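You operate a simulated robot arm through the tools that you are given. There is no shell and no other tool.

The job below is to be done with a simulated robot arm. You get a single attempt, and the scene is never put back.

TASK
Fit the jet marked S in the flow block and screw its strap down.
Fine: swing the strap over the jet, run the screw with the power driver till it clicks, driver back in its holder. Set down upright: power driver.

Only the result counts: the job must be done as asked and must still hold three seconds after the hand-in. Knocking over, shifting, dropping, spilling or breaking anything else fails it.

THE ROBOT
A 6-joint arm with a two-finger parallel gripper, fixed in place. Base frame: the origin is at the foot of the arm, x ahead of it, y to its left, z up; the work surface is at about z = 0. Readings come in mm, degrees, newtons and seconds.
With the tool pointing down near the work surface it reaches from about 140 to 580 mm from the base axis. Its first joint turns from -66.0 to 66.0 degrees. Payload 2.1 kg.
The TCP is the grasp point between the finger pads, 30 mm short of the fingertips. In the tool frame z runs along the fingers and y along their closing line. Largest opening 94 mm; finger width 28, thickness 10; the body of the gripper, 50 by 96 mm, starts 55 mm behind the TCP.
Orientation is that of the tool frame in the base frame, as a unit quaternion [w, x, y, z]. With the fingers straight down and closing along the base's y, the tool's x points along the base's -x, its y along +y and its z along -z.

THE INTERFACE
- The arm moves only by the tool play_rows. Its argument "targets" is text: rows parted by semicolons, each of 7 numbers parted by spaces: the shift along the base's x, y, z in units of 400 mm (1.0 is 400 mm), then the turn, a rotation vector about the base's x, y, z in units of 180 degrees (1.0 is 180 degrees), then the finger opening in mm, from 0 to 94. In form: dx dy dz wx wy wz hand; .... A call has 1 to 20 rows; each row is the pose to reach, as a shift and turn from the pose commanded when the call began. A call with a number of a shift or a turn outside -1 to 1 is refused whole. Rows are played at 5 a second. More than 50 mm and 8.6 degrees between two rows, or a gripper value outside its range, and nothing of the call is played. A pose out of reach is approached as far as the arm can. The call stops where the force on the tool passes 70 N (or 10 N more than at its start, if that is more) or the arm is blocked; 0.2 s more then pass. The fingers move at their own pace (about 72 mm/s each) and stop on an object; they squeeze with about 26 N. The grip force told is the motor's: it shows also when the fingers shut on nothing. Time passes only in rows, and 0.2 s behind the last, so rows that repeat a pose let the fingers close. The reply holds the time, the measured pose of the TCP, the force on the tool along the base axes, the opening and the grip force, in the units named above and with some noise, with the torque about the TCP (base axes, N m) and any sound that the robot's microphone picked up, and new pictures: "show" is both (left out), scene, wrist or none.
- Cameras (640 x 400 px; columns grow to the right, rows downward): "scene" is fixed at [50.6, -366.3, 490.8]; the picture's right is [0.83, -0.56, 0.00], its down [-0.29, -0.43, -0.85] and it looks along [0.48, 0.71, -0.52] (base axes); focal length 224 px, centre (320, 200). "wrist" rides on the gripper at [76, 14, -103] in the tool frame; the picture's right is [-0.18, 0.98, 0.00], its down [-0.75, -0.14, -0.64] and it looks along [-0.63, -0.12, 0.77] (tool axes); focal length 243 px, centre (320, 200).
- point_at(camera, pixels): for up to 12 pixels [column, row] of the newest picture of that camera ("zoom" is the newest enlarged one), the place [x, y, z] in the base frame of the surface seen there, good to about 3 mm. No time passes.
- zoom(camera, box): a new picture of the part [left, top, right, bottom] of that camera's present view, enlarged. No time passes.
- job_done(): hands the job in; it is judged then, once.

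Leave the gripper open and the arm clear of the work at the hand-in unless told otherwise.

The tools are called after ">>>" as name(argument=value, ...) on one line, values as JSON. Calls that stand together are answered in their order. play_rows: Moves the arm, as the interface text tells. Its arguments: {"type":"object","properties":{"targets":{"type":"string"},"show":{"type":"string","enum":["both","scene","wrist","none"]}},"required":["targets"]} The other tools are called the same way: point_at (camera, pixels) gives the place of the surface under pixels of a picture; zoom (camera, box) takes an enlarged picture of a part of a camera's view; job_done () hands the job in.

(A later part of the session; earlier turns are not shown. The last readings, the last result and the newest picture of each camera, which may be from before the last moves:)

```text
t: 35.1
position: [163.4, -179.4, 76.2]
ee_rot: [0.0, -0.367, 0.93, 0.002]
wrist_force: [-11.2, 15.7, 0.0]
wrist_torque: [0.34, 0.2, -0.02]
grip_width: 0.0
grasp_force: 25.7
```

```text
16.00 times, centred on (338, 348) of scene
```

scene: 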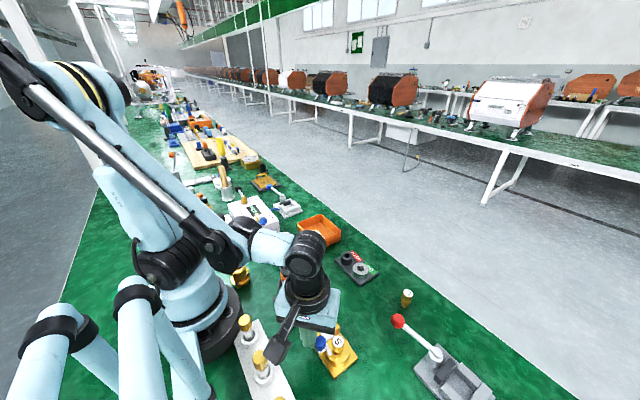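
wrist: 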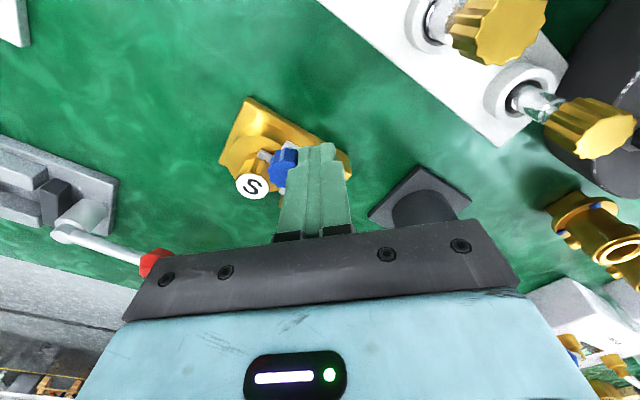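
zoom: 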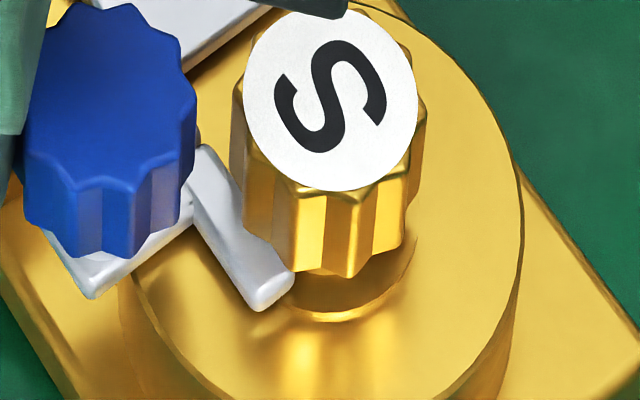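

Firm stop: 19 N after 1.5 mm with the strap barely moving; by the knob position the strap has turned about 58–59° in total. I'll back the pusher off, rise and look from above.

>>> play_rows(targets="-0.0068 0.0073 0 0 0 0 0; -0.017 0.0183 0 0 0 0 0; -0.017 0.0183 0.06 0 0 0 0; -0.017 0.0183 0.12 0 0 0 0; -0.017 0.0183 0.18 0 0 0 10; -0.017 0.0183 0.18 0 0 0 20", show="both")

>>> zoom(camera="wrist", box=[230, 50, 390, 180])

>>> zoom(camera="scene", box=[300, 310, 370, 370])

```text
t: 36.5
position: [158.2, -173.0, 148.3]
ee_rot: [0.0, -0.366, 0.93, 0.0]
wrist_force: [0.3, -0.3, 0.2]
wrist_torque: [0.02, 0.01, 0.02]
grip_width: 20.2
grasp_force: 0.0
```

scene: 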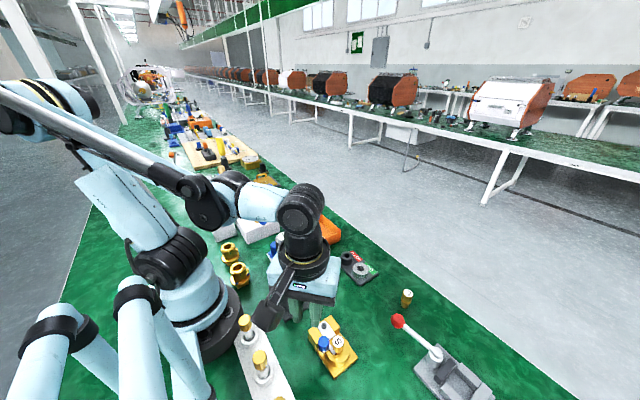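
wrist: 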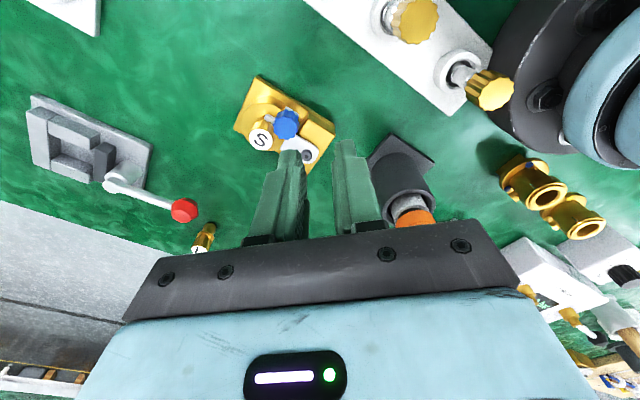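

```text
3.08 times, centred on (310, 115) of wrist
```

zoom: 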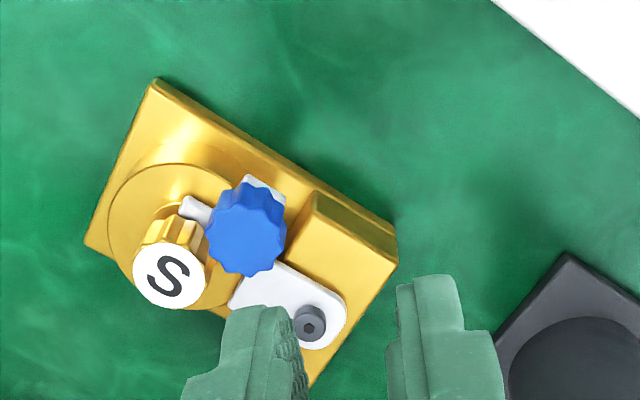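

```text
6.67 times, centred on (335, 340) of scene
```

zoom: 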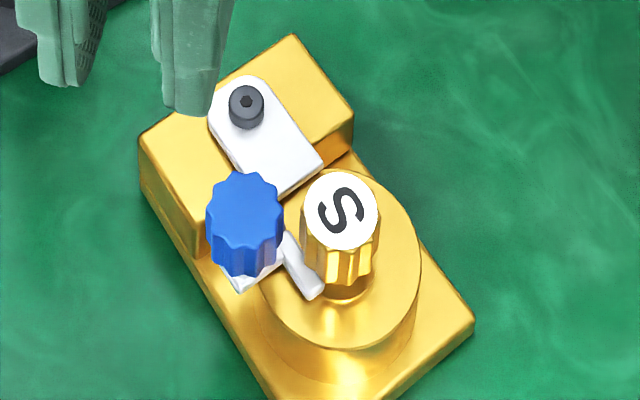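

I'll read the plate's corners and edges in this scene zoom for the strap angle.

>>> point_at(camera="zoom", pixels=[[318, 158], [316, 162], [285, 185], [280, 188], [300, 172], [265, 92], [290, 125], [225, 140], [246, 103], [340, 208], [244, 210], [310, 285]])

>>> zoom(camera="scene", box=[312, 315, 352, 350])

```text
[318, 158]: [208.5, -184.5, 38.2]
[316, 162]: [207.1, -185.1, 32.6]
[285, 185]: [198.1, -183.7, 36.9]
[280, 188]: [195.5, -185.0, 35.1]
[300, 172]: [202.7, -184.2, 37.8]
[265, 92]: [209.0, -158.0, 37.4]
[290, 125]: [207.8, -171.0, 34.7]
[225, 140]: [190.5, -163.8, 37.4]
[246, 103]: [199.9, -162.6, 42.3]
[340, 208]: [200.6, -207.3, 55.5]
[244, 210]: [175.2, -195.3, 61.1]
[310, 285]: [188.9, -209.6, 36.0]
```

```text
11.43 times, centred on (332, 332) of scene
```

zoom: 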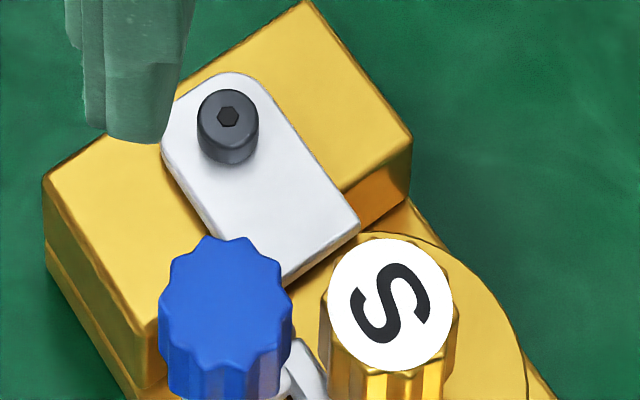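

Plate edges: x≈208.5 constant and end edge y≈-184.4 constant, so the strap points straight at the jet (270°), closed. Now the driver: I'll zoom on it and measure.

>>> zoom(camera="scene", box=[255, 220, 325, 330])

>>> zoom(camera="wrist", box=[350, 130, 450, 240])

```text
3.64 times, centred on (290, 275) of scene
```

zoom: 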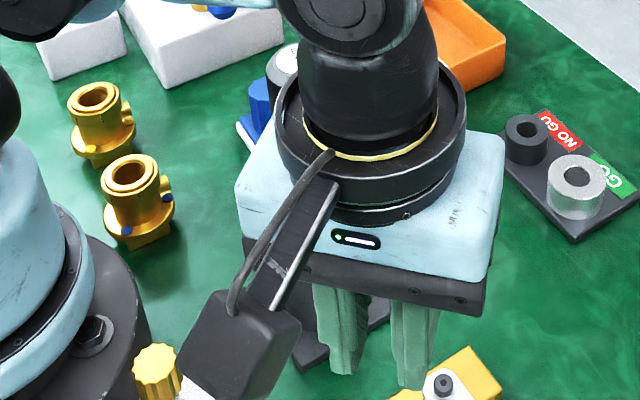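

```text
3.64 times, centred on (400, 185) of wrist
```

zoom: 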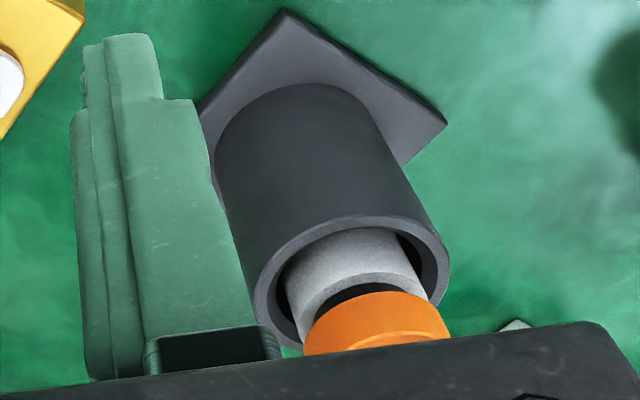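

The arm hides the driver. I rise to z≈330 and turn to about +90° so the driver is visible and the later grasp orientation is ready.

>>> play_rows(targets="0 0 0.076 0 0 0.0435 40; 0 0 0.152 0 0 0.087 60; 0.036 0.033 0.228 0 0 0.1306 60; 0.072 0.066 0.304 0 0 0.1741 60; 0.107 0.1 0.38 0 0 0.2176 60; 0.1425 0.1325 0.455 0 0 0.2611 60; 0.1425 0.1325 0.455 0 0 0.2611 60; 0.1425 0.1325 0.455 0 0 0.2611 60", show="both")

>>> zoom(camera="scene", box=[250, 225, 330, 330])

```text
t: 38.3
position: [212.5, -119.7, 332.5]
ee_rot: [0.0, 0.707, -0.707, 0.0]
wrist_force: [0.3, 0.3, -0.1]
wrist_torque: [-0.01, -0.01, -0.02]
grip_width: 59.8
grasp_force: 0.1
```

scene: 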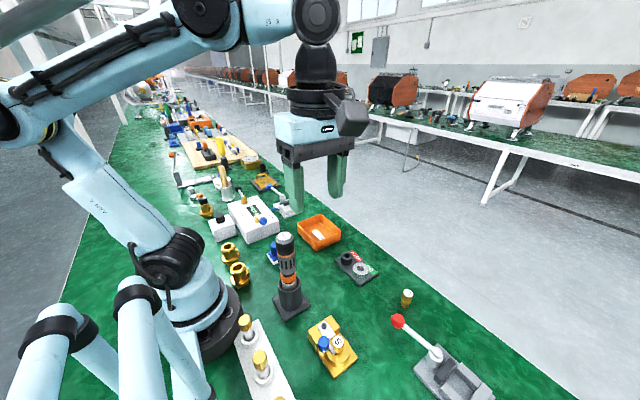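
wrist: 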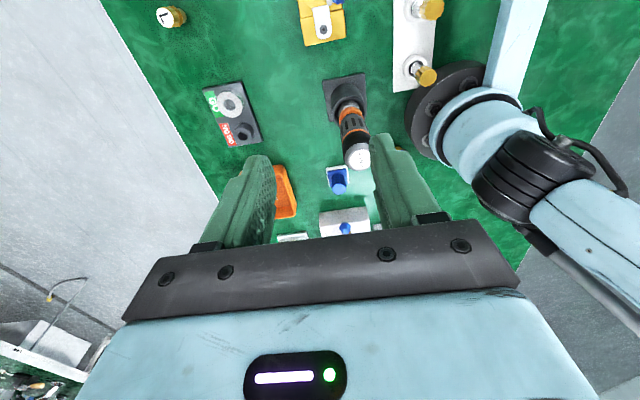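

```text
3.81 times, centred on (290, 278) of scene
```

zoom: 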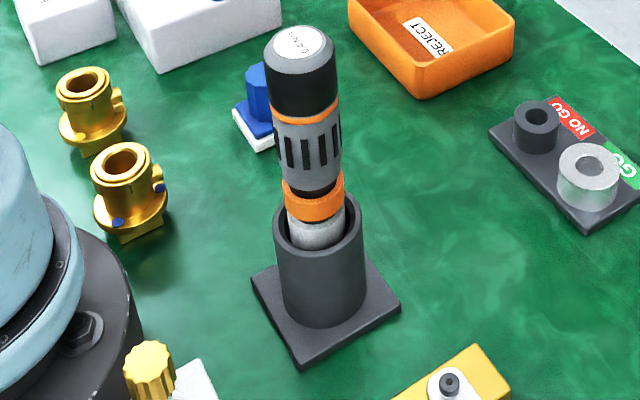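

The driver is fully visible. I sample along its length: label (300,42), cap side (302,90), upper orange ring (306,113), ribs (308,150), lower orange band (314,205), nose (318,232), tube rim (320,260).

>>> point_at(camera="zoom", pixels=[[300, 42], [304, 70], [306, 100], [306, 118], [309, 135], [310, 165], [314, 185], [315, 205], [318, 232], [320, 258], [283, 235], [362, 235]])

>>> zoom(camera="scene", box=[270, 228, 310, 262])

>>> zoom(camera="wrist", box=[310, 60, 400, 180])

```text
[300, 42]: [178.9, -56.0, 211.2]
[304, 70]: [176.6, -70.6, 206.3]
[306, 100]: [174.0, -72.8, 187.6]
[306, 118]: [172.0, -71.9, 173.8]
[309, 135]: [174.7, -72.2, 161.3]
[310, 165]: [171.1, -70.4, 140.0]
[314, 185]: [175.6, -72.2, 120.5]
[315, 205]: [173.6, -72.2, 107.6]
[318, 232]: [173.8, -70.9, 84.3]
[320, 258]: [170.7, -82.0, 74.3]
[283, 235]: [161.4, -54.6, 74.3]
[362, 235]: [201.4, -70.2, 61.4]
```

```text
11.76 times, centred on (290, 245) of scene
```

zoom: 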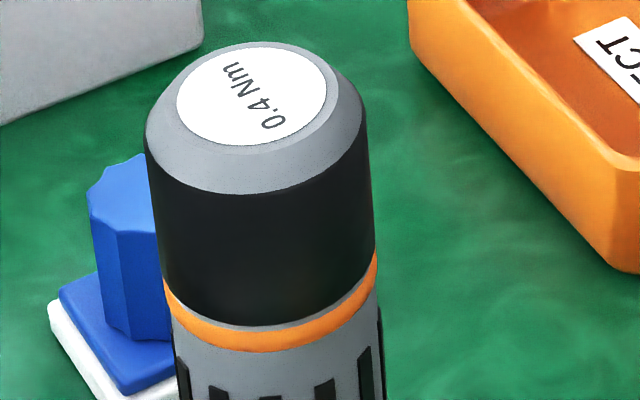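

```text
3.33 times, centred on (355, 120) of wrist
```

zoom: 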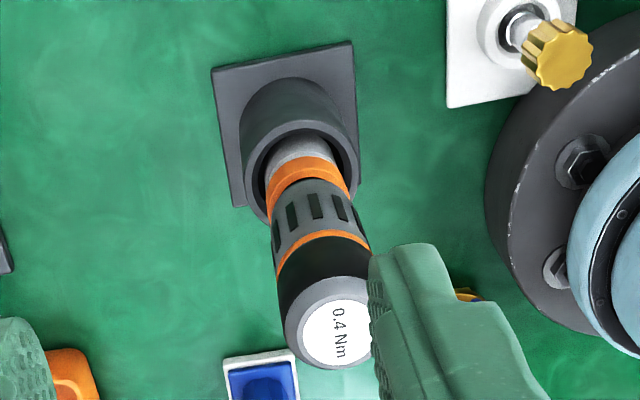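

The label reads 0.4 Nm; driver axis ≈ (181,-56.5), radius ≈ 18.5, top z 211, cap/grip boundary near z 174. I check the robot's own shoulder position for clearance and move above the driver at z≈275.

>>> point_at(camera="scene", pixels=[[170, 262], [200, 290], [195, 310], [205, 262], [130, 220], [160, 250]])

>>> play_rows(targets="-0.02 0.04 0 0 0 0 70; -0.05 0.09 -0.03 0 0 0 70; -0.075 0.14 -0.08 0 0 0 70; -0.079 0.157 -0.144 0 0 0 70; -0.079 0.157 -0.144 0 0 0 70; -0.079 0.157 -0.144 0 0 0 70", show="both")

>>> zoom(camera="wrist", box=[250, 50, 400, 200])

```text
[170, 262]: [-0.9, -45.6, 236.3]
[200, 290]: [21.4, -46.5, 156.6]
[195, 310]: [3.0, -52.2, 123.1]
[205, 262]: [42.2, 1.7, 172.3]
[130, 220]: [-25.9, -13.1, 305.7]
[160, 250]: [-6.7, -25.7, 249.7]
```

```text
t: 39.7
position: [183.3, -56.8, 272.5]
ee_rot: [0.001, 0.707, -0.707, 0.0]
wrist_force: [0.1, -0.1, 0.1]
wrist_torque: [0.0, 0.0, -0.01]
grip_width: 69.9
grasp_force: 0.0
```

scene: 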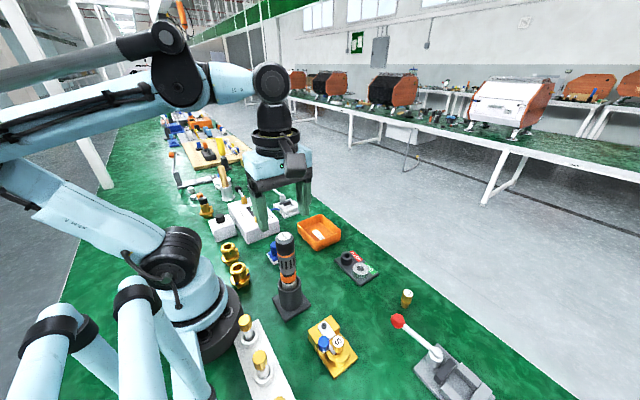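
wrist: 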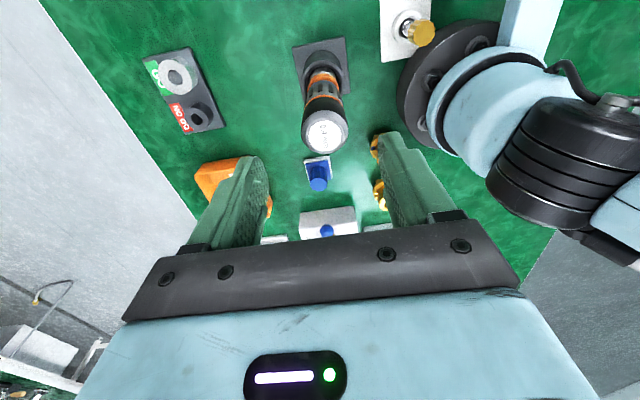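

```text
2.67 times, centred on (325, 125) of wrist
```

zoom: 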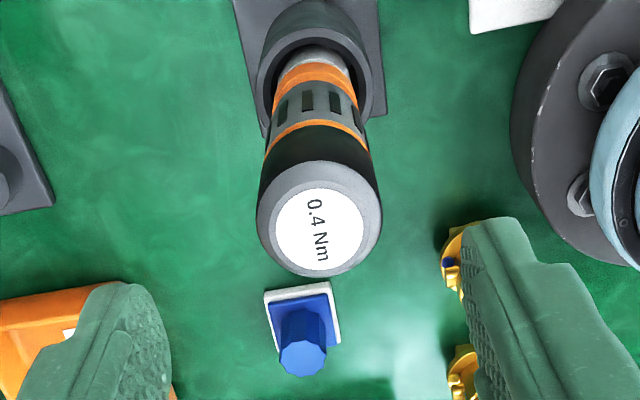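

The driver cap is at wrist (325,136). Measuring its centre against the TCP.

>>> point_at(camera="zoom", pixels=[[320, 230], [285, 230], [355, 230], [320, 200], [320, 260], [300, 210], [340, 210], [300, 250], [340, 250], [265, 215], [375, 215], [318, 272]])

>>> zoom(camera="scene", box=[245, 190, 345, 290])

```text
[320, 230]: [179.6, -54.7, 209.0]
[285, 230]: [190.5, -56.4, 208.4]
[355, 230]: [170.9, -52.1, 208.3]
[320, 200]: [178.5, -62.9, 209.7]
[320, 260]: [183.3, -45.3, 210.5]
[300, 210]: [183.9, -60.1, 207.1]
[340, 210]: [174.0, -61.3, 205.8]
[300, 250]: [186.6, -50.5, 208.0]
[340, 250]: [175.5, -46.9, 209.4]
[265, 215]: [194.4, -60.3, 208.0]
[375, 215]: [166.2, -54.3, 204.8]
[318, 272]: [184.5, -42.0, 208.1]
```

```text
4.00 times, centred on (295, 240) of scene
```

zoom: 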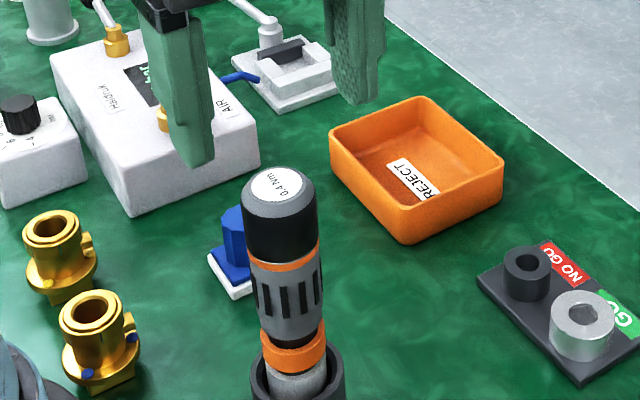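

Driver axis ≈ (180,-55), TCP ≈ (182.5,-57). I shift (-2.5,+1.6), descend with open fingers to z≈168 around the grip and check.

>>> play_rows(targets="-0.0062 0.004 -0.06 0 0 0 70; -0.0062 0.004 -0.12 0 0 0 70; -0.0062 0.004 -0.18 0 0 0 70; -0.0062 0.004 -0.23 0 0 0 70; -0.0062 0.004 -0.264 0 0 0 70; -0.0062 0.004 -0.264 0 0 0 70", show="both")

>>> zoom(camera="wrist", box=[240, 100, 400, 240])

>>> zoom(camera="scene", box=[245, 210, 335, 320])

```text
t: 41.1
position: [178.2, -56.4, 167.7]
ee_rot: [0.001, -0.707, 0.707, 0.0]
wrist_force: [0.2, -0.2, -0.5]
wrist_torque: [0.01, -0.02, 0.02]
grip_width: 70.1
grasp_force: 0.1
```

scene: 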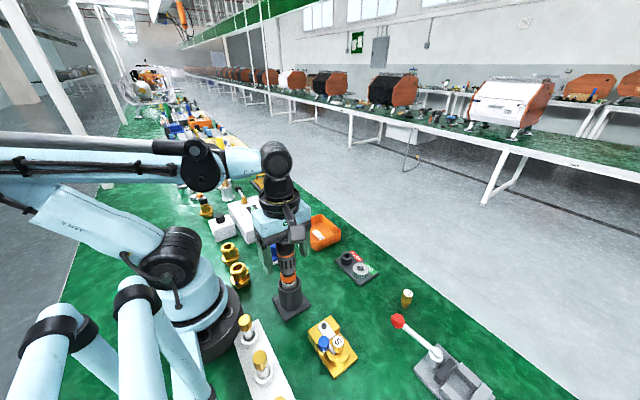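
wrist: 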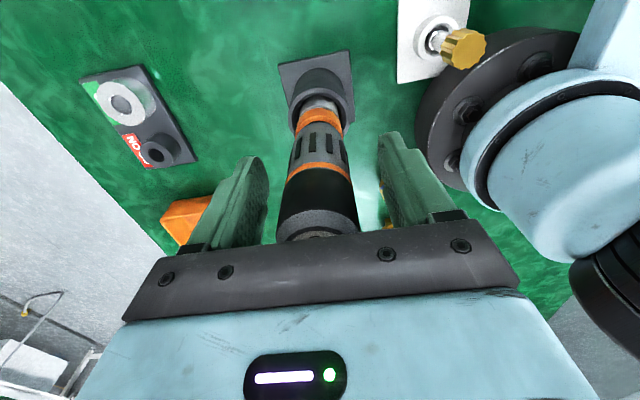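

```text
2.86 times, centred on (320, 170) of wrist
```

zoom: 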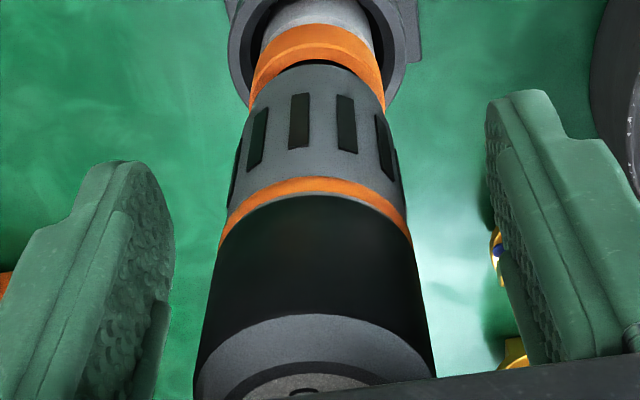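

```text
3.64 times, centred on (290, 265) of scene
```

zoom: 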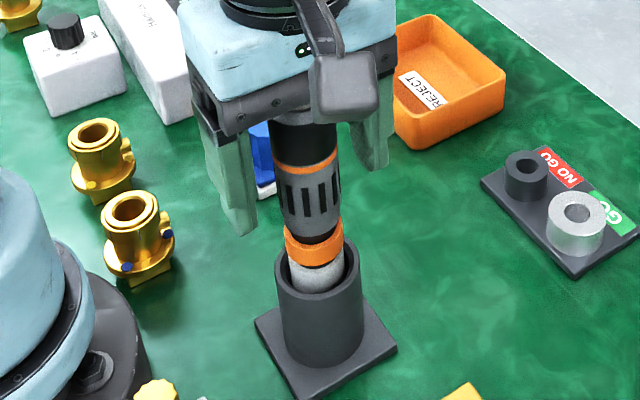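

The driver stands about 2 mm toward +x between the pads. I nudge +2 mm in x and close on it.

>>> play_rows(targets="0.005 0 0 0 0 0 70; 0.005 0 0 0 0 0 55; 0.005 0 0 0 0 0 42; 0.005 0 0 0 0 0 30; 0.005 0 0 0 0 0 30; 0.005 0 0 0 0 0 30", show="wrist")

>>> zoom(camera="wrist", box=[240, 100, 400, 240])

>>> zoom(camera="scene", box=[245, 210, 335, 320])

```text
t: 42.5
position: [181.2, -54.7, 166.9]
ee_rot: [-0.001, -0.706, 0.708, -0.001]
wrist_force: [-0.3, -0.4, -0.2]
wrist_torque: [-0.01, 0.21, 0.02]
grip_width: 34.8
grasp_force: 25.8
```

wrist: 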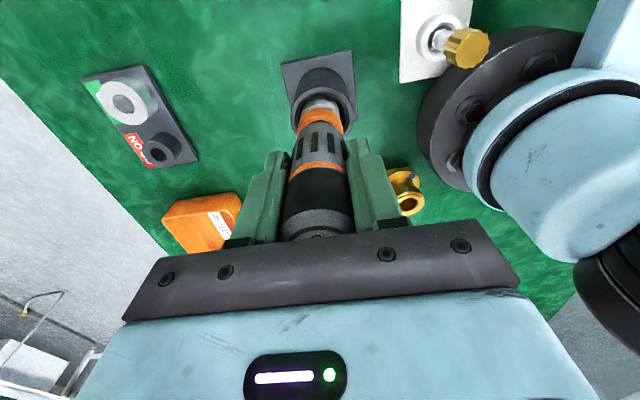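

```text
2.86 times, centred on (320, 170) of wrist
```

zoom: 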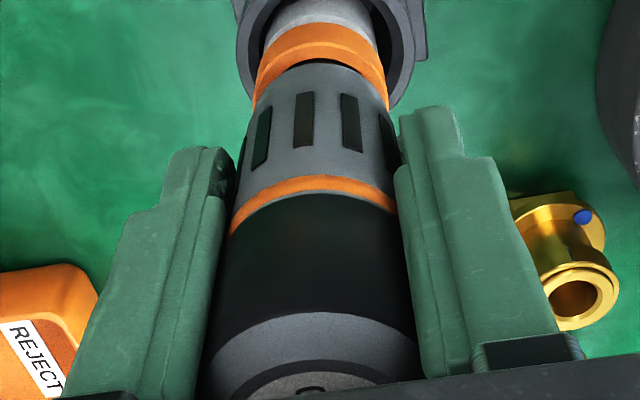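

```text
3.64 times, centred on (290, 265) of scene
```

zoom: 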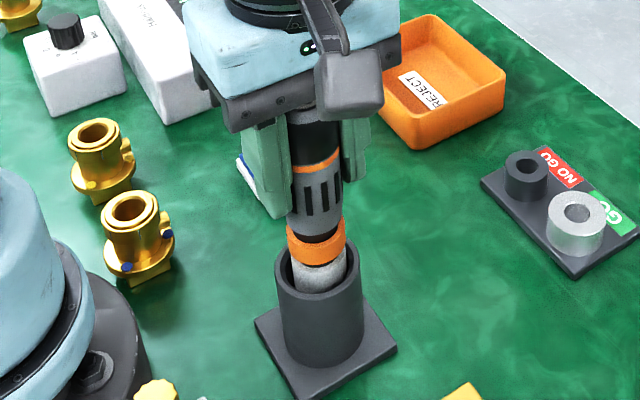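

Gripped at 34.8 mm, 26 N. This commanded pose is my return reference. I lift straight up 110 mm in steps and look at the bit.

>>> play_rows(targets="0 0 0.01 0 0 0 30; 0 0 0.04 0 0 0 30; 0 0 0.08 0 0 0 30; 0 0 0.13 0 0 0 30; 0 0 0.18 0 0 0 30; 0 0 0.23 0 0 0 30; 0 0 0.275 0 0 0 30; 0 0 0.275 0 0 0 30", show="both")

>>> zoom(camera="scene", box=[245, 170, 345, 310])

>>> zoom(camera="wrist", box=[240, 50, 400, 240])

```text
t: 44.3
position: [182.4, -54.0, 276.9]
ee_rot: [0.0, -0.707, 0.707, 0.0]
wrist_force: [0.2, -0.2, -2.1]
wrist_torque: [-0.01, 0.02, -0.02]
grip_width: 34.6
grasp_force: 26.1
```

scene: 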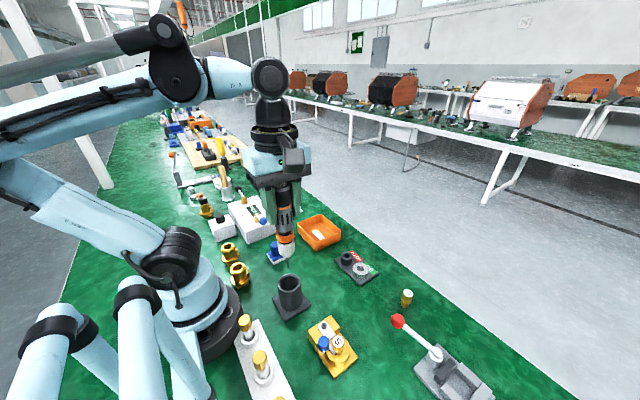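
wrist: 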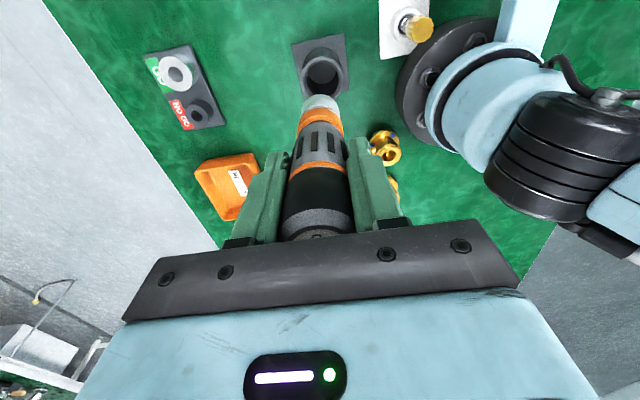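

```text
2.86 times, centred on (295, 240) of scene
```

zoom: 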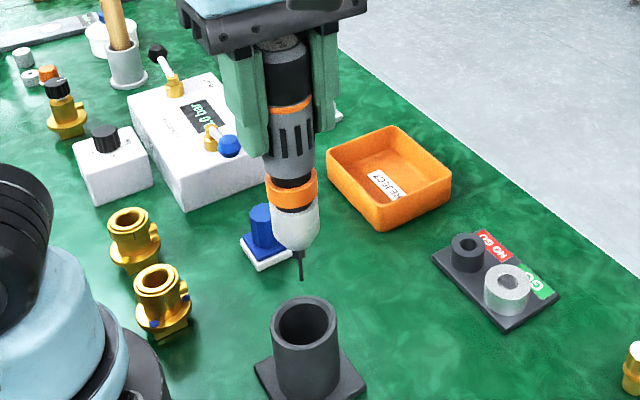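

```text
2.11 times, centred on (320, 145) of wrist
```

zoom: 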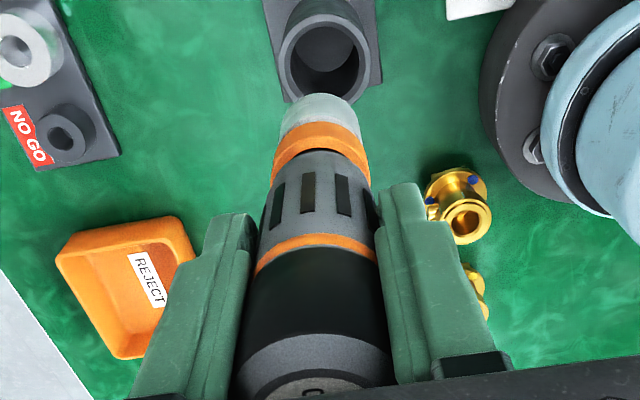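

The driver hangs straight, with a thin bit under the nose at zoom (301,270). Measuring tip height.

>>> zoom(camera="scene", box=[280, 240, 310, 275])

>>> point_at(camera="scene", pixels=[[288, 252], [288, 255], [288, 257], [286, 245], [286, 250], [283, 243], [290, 243], [283, 230], [291, 280], [278, 283], [303, 283], [290, 292]])

```text
11.43 times, centred on (295, 258) of scene
```

zoom: 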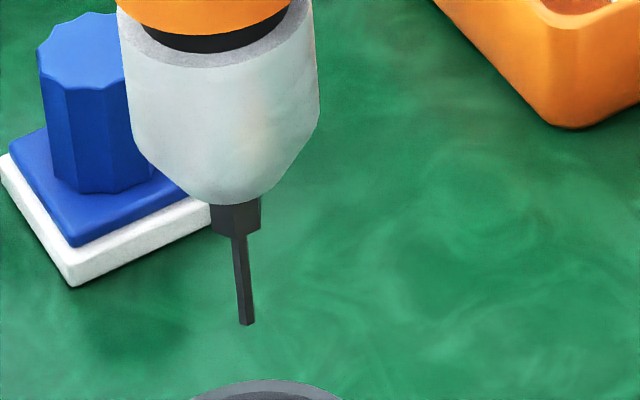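

```text
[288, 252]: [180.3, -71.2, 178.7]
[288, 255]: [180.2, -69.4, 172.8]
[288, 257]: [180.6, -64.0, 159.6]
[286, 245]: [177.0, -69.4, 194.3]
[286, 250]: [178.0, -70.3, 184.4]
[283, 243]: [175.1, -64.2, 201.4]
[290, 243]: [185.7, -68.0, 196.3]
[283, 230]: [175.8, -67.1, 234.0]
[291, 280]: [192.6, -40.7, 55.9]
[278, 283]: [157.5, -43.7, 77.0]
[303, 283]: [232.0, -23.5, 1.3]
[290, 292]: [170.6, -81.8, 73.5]
```

>>> point_at(camera="zoom", pixels=[[236, 212], [236, 222], [239, 245], [241, 262], [242, 280], [244, 300], [245, 312], [246, 320], [245, 316], [243, 290], [230, 200], [225, 150]])

```text
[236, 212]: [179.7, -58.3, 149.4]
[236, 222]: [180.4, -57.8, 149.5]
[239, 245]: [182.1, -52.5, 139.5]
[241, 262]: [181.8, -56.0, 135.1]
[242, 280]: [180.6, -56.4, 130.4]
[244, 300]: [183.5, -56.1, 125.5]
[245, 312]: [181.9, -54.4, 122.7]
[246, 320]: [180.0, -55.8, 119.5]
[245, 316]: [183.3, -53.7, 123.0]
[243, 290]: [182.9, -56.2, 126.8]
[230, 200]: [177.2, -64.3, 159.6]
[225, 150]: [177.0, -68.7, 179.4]
```

Bit tip is about 157.5 mm below the TCP and close to the hand axis. I carry the driver over to the screw at (200,-161.5), keeping height, then lower to bring the tip to about z 62.

>>> play_rows(targets="0.009 -0.053 0 0 0 0 30; 0.018 -0.106 0 0 0 0 30; 0.027 -0.159 0 0 0 0 30; 0.036 -0.212 0 0 0 0 30; 0.045 -0.265 0 0 0 0 30; 0.045 -0.265 -0.05 0 0 0 30; 0.045 -0.265 -0.1 0 0 0 30; 0.045 -0.265 -0.1425 0 0 0 30; 0.045 -0.265 -0.1425 0 0 0 30; 0.045 -0.265 -0.1425 0 0 0 30", show="both")

>>> zoom(camera="scene", box=[300, 290, 360, 345])

>>> zoom(camera="wrist", box=[260, 40, 380, 160])

```text
t: 46.5
position: [200.6, -161.1, 220.8]
ee_rot: [0.0, 0.707, -0.707, -0.001]
wrist_force: [-0.3, -1.3, -3.0]
wrist_torque: [-0.01, -0.03, 0.05]
grip_width: 34.4
grasp_force: 25.8
```

scene: 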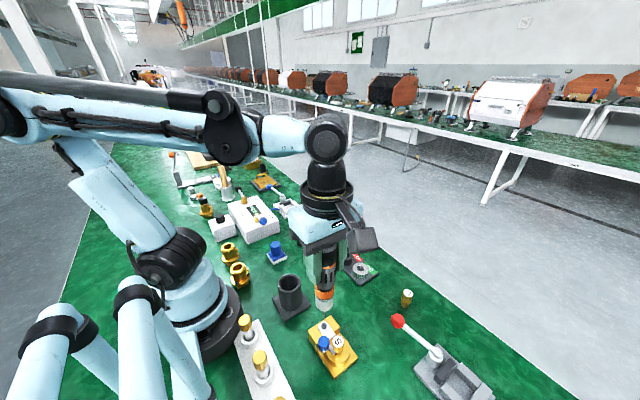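
wrist: 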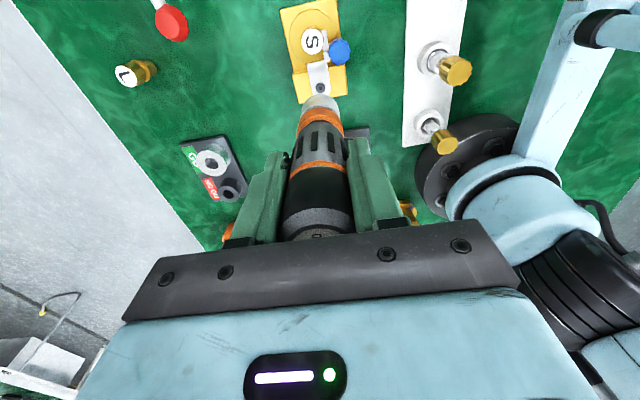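

```text
7.27 times, centred on (330, 318) of scene
```

zoom: 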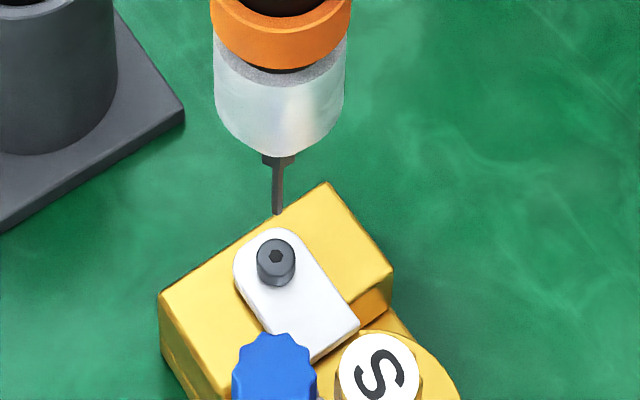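

```text
3.33 times, centred on (320, 100) of wrist
```

zoom: 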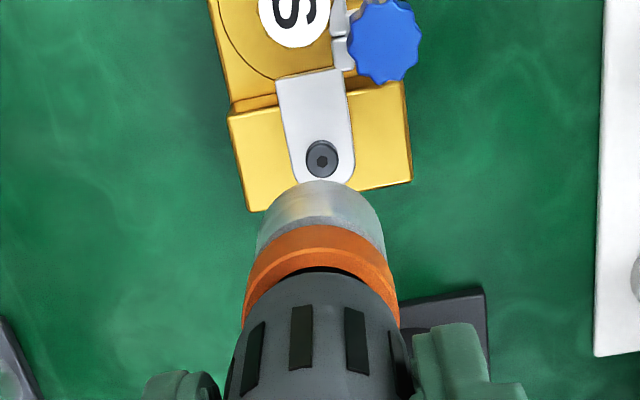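

In the scene zoom the bit tip (277,213) is straight above the screw socket (277,258). I lower 16 mm so the tip is just above the head and recheck.

>>> play_rows(targets="0 0 -0.015 0 0 0 30; 0 0 -0.03 0 0 0 30; 0 0 -0.04 0 0 0 30; 0 0 -0.04 0 0 0 30", show="none")

>>> zoom(camera="scene", box=[312, 308, 337, 332])

>>> zoom(camera="wrist", box=[290, 50, 350, 110])

```text
t: 47.5
position: [199.9, -160.8, 205.4]
ee_rot: [0.001, -0.707, 0.707, 0.0]
wrist_force: [0.1, 0.1, -2.8]
wrist_torque: [0.04, -0.03, 0.06]
grip_width: 34.6
grasp_force: 25.6
```

```text
16.00 times, centred on (324, 320) of scene
```

zoom: 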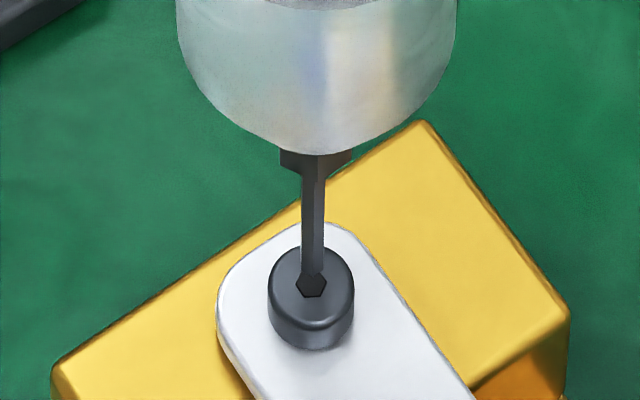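

```text
6.67 times, centred on (320, 80) of wrist
```

zoom: 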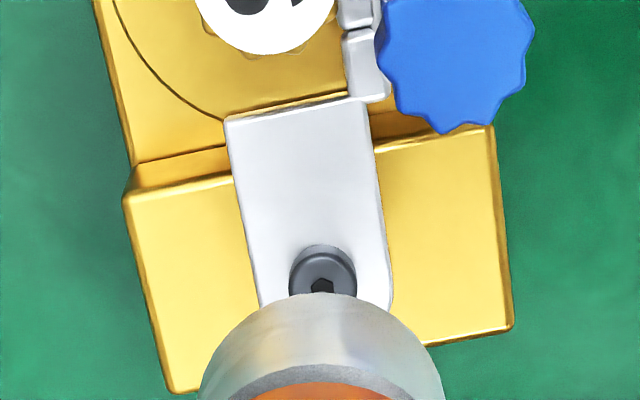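

Bit end is at (312,272), socket at (311,285). I'll sample the bit and socket points to separate height from offset.

>>> zoom(camera="scene", box=[312, 308, 337, 332])

>>> point_at(camera="zoom", pixels=[[312, 269], [311, 266], [313, 263], [312, 258], [312, 252], [312, 245], [313, 235], [313, 225], [313, 210], [313, 195], [314, 180], [314, 170]])

>>> point_at(camera="zoom", pixels=[[280, 275], [345, 280], [311, 305], [285, 295], [335, 295], [311, 285], [335, 265], [288, 265], [325, 310], [296, 308], [342, 290], [311, 312]])

```text
16.00 times, centred on (324, 320) of scene
```

zoom: 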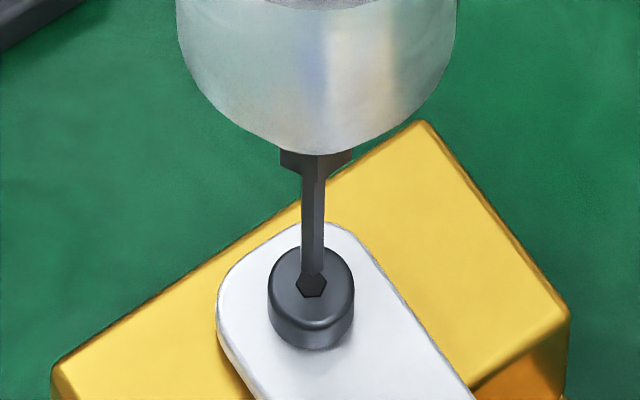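

```text
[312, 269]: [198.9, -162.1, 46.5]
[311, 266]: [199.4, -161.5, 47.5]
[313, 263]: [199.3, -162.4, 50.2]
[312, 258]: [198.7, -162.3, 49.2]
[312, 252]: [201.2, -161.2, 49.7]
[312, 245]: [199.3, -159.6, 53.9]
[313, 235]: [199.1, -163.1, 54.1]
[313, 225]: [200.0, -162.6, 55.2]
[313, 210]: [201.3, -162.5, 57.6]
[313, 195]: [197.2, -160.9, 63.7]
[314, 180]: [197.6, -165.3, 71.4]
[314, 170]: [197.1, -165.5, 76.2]
```

```text
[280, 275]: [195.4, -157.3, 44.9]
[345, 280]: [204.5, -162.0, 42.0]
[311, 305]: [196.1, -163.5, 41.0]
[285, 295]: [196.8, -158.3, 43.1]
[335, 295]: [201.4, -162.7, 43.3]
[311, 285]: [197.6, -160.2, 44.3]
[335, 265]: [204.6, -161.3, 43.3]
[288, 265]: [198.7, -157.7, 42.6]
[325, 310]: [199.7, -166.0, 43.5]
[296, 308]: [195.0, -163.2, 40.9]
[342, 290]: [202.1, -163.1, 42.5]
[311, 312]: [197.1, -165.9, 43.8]
```

Bit axis and socket agree within about a millimetre with the tip ~2.5 mm above the head. Lowering in 1 mm steps, watching force and sound.

>>> play_rows(targets="0 0 -0.0025 0 0 0 30; 0 0 -0.005 0 0 0 30; 0 0 -0.0075 0 0 0 30; 0 0 -0.0075 0 0 0 30", show="none")

>>> zoom(camera="scene", box=[312, 308, 337, 332])

```text
t: 48.5
position: [199.9, -160.7, 201.0]
ee_rot: [0.0, -0.707, 0.707, 0.0]
wrist_force: [0.8, 0.5, -3.8]
wrist_torque: [0.01, -0.03, 0.0]
grip_width: 34.4
grasp_force: 25.7
```

```text
16.00 times, centred on (324, 320) of scene
```

zoom: 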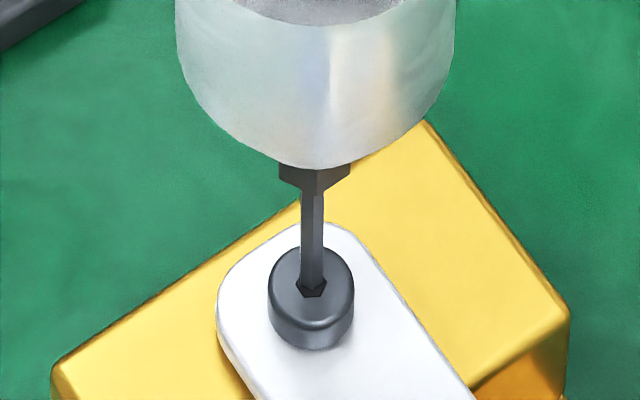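

The bit is at the hex mouth, centred. Continuing down 3 mm in 1 mm steps.

>>> play_rows(targets="0 0 -0.0025 0 0 0 30; 0 0 -0.005 0 0 0 30; 0 0 -0.0075 0 0 0 30; 0 0 -0.0075 0 0 0 30", show="none")

>>> zoom(camera="scene", box=[312, 308, 337, 332])

```text
t: 49.5
position: [200.3, -161.5, 199.9]
ee_rot: [0.0, -0.707, 0.708, 0.0]
wrist_force: [-0.6, -1.0, -3.3]
wrist_torque: [-0.13, 0.12, -0.02]
grip_width: 34.8
grasp_force: 22.1
```

```text
16.00 times, centred on (324, 320) of scene
```

zoom: 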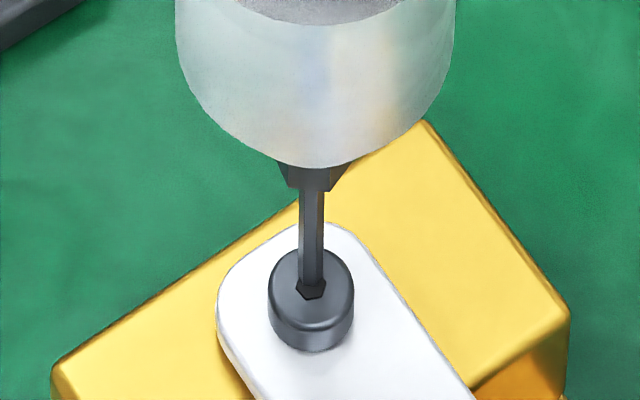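

No push-back yet; the bit looks slightly turned compared with before. I hold still for a few rows to see if it is running and whether there's a sound.

>>> play_rows(targets="0 0 0 0 0 0 30; 0 0 0 0 0 0 30; 0 0 0 0 0 0 30", show="none")

>>> zoom(camera="scene", box=[312, 308, 337, 332])

```text
t: 50.3
position: [200.4, -161.7, 199.3]
ee_rot: [0.0, -0.707, 0.707, 0.0]
wrist_force: [-0.1, -1.2, -3.4]
wrist_torque: [-0.21, 0.1, 0.05]
grip_width: 34.5
grasp_force: 26.1
```

```text
16.00 times, centred on (324, 320) of scene
```

zoom: 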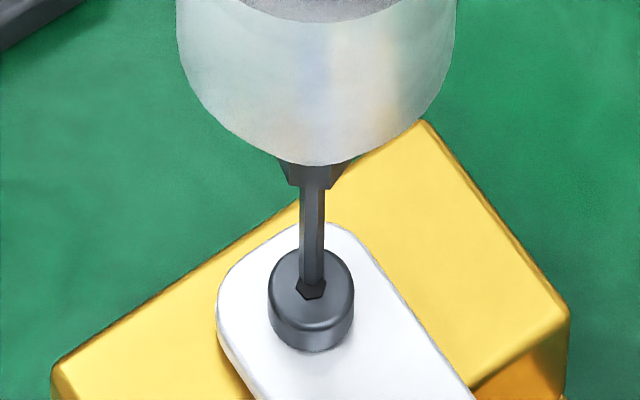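

Still no vertical contact. Lowering 2 mm more in 0.5–1 mm steps.

>>> play_rows(targets="0 0 -0.00125 0 0 0 30; 0 0 -0.0025 0 0 0 30; 0 0 -0.00375 0 0 0 30; 0 0 -0.005 0 0 0 30; 0 0 -0.005 0 0 0 30", show="none")

>>> zoom(camera="scene", box=[312, 308, 337, 332])

```text
t: 51.5
position: [200.1, -161.9, 197.6]
ee_rot: [0.0, 0.707, -0.707, 0.0]
wrist_force: [1.3, 0.8, 25.6]
wrist_torque: [0.18, -0.24, 0.23]
grip_width: 34.5
grasp_force: 25.7
```

```text
16.00 times, centred on (324, 320) of scene
```

zoom: 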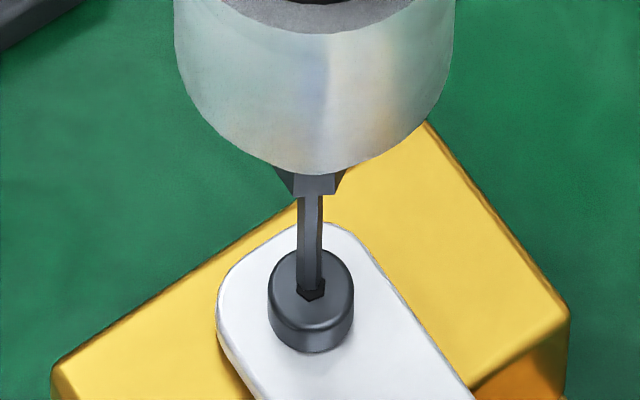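

Now 29 N of push and 0.23 N·m about z – the driver is running on push. I hold and watch for the click.

>>> play_rows(targets="0 0 0 0 0 0 30; 0 0 0 0 0 0 30; 0 0 0 0 0 0 30", show="none")

>>> zoom(camera="scene", box=[312, 308, 337, 332])

```text
t: 52.3
position: [200.7, -161.8, 197.7]
ee_rot: [0.0, -0.707, 0.707, 0.0]
wrist_force: [2.6, -1.1, 24.5]
wrist_torque: [0.06, -0.33, 0.28]
grip_width: 34.5
grasp_force: 26.0
```

```text
16.00 times, centred on (324, 320) of scene
```

zoom: 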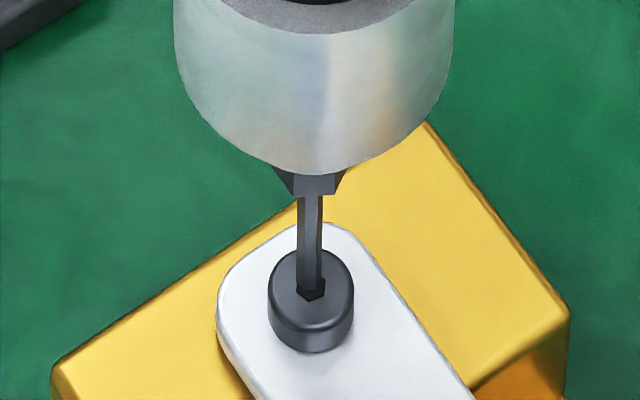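

Torque is rising slowly (0.28). I keep pressing for 2 s.

>>> play_rows(targets="0 0 0 0 0 0 30; 0 0 0 0 0 0 30; 0 0 0 0 0 0 30; 0 0 0 0 0 0 30; 0 0 0 0 0 0 30; 0 0 0 0 0 0 30; 0 0 0 0 0 0 30; 0 0 0 0 0 0 30; 0 0 0 0 0 0 30; 0 0 0 0 0 0 30", show="wrist")

>>> zoom(camera="scene", box=[312, 308, 337, 332])

>>> zoom(camera="wrist", box=[240, 50, 400, 240])

```text
t: 54.5
position: [199.6, -161.4, 197.2]
ee_rot: [0.0, 0.707, -0.707, 0.0]
wrist_force: [2.1, -0.8, 18.8]
wrist_torque: [-0.11, -0.36, 0.33]
grip_width: 34.6
grasp_force: 25.4
```

wrist: 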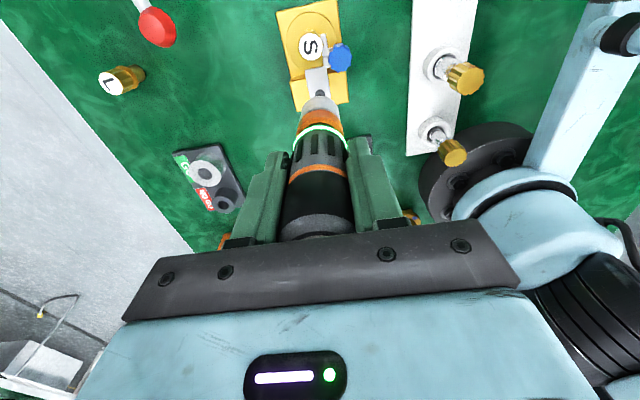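

```text
16.00 times, centred on (324, 320) of scene
```

zoom: 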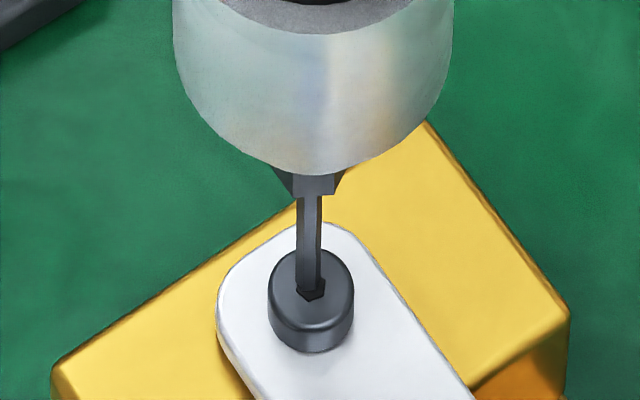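

```text
2.11 times, centred on (320, 145) of wrist
```

zoom: 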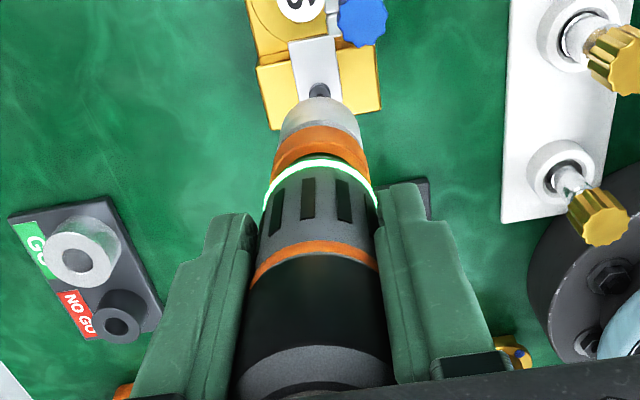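

A green ring on the driver is lit (running); torque 0.33, push down to 19 N as the screw sinks. I follow 0.4 mm down and keep pressing.

>>> play_rows(targets="0 0 -0.0005 0 0 0 30; 0 0 -0.001 0 0 0 30; 0 0 -0.001 0 0 0 30; 0 0 -0.001 0 0 0 30; 0 0 -0.001 0 0 0 30; 0 0 -0.001 0 0 0 30; 0 0 -0.001 0 0 0 30; 0 0 -0.001 0 0 0 30", show="wrist")

>>> zoom(camera="scene", box=[305, 305, 345, 340])

```text
t: 56.3
position: [199.7, -161.6, 197.7]
ee_rot: [0.0, 0.708, -0.707, 0.0]
wrist_force: [-0.6, -0.6, 24.4]
wrist_torque: [0.06, 0.01, 0.31]
grip_width: 34.6
grasp_force: 26.2
```

wrist: 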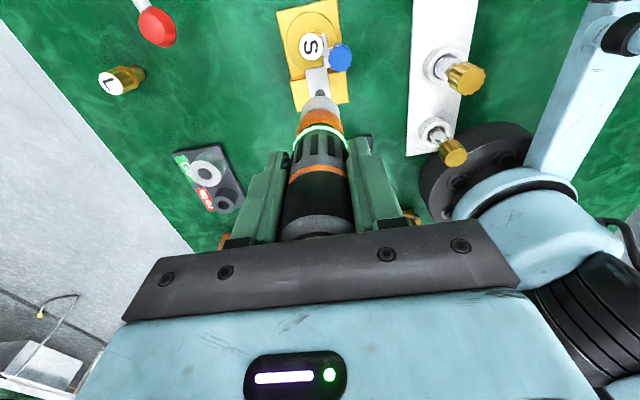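

```text
11.43 times, centred on (325, 322) of scene
```

zoom: 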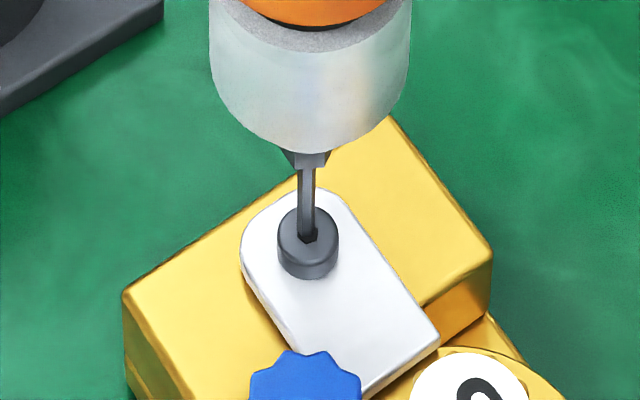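

No click yet. I zoom on the driver ring and compare the screw's hex orientation over time.

>>> zoom(camera="wrist", box=[280, 80, 360, 160])

>>> zoom(camera="scene", box=[318, 314, 331, 326])

>>> play_rows(targets="0 0 0 0 0 0 30", show="none")

>>> zoom(camera="scene", box=[318, 314, 331, 326])

```text
5.00 times, centred on (320, 120) of wrist
```

zoom: 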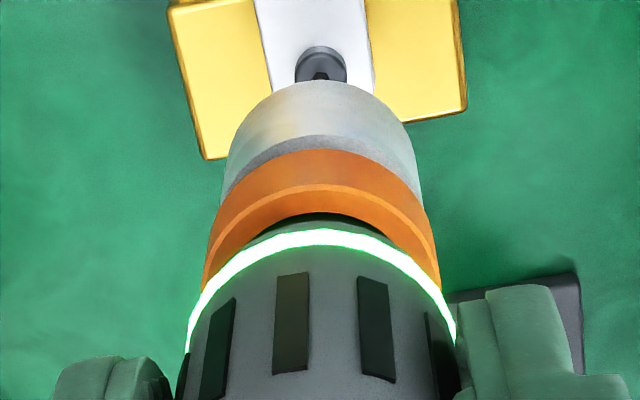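

```text
16.00 times, centred on (324, 320) of scene
```

zoom: 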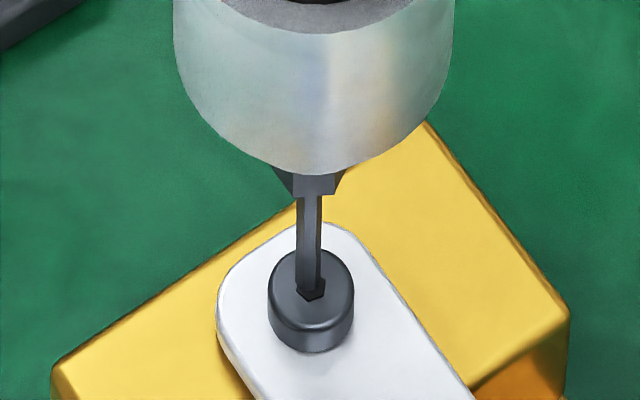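

```text
t: 56.7
position: [200.2, -162.2, 197.0]
ee_rot: [0.0, 0.708, -0.707, 0.0]
wrist_force: [-0.7, 0.5, 23.6]
wrist_torque: [0.02, 0.03, 0.36]
grip_width: 34.4
grasp_force: 26.1
```

```text
16.00 times, centred on (324, 320) of scene
```

zoom: 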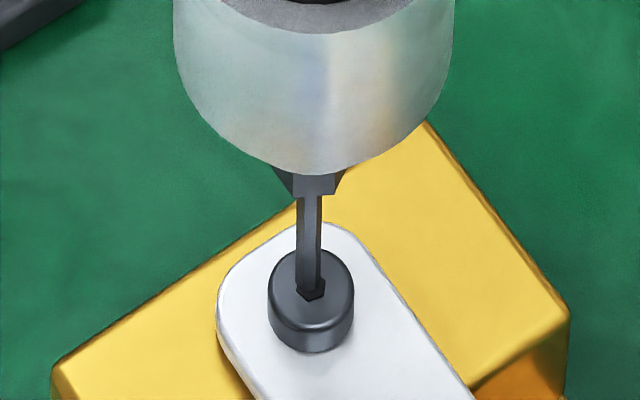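

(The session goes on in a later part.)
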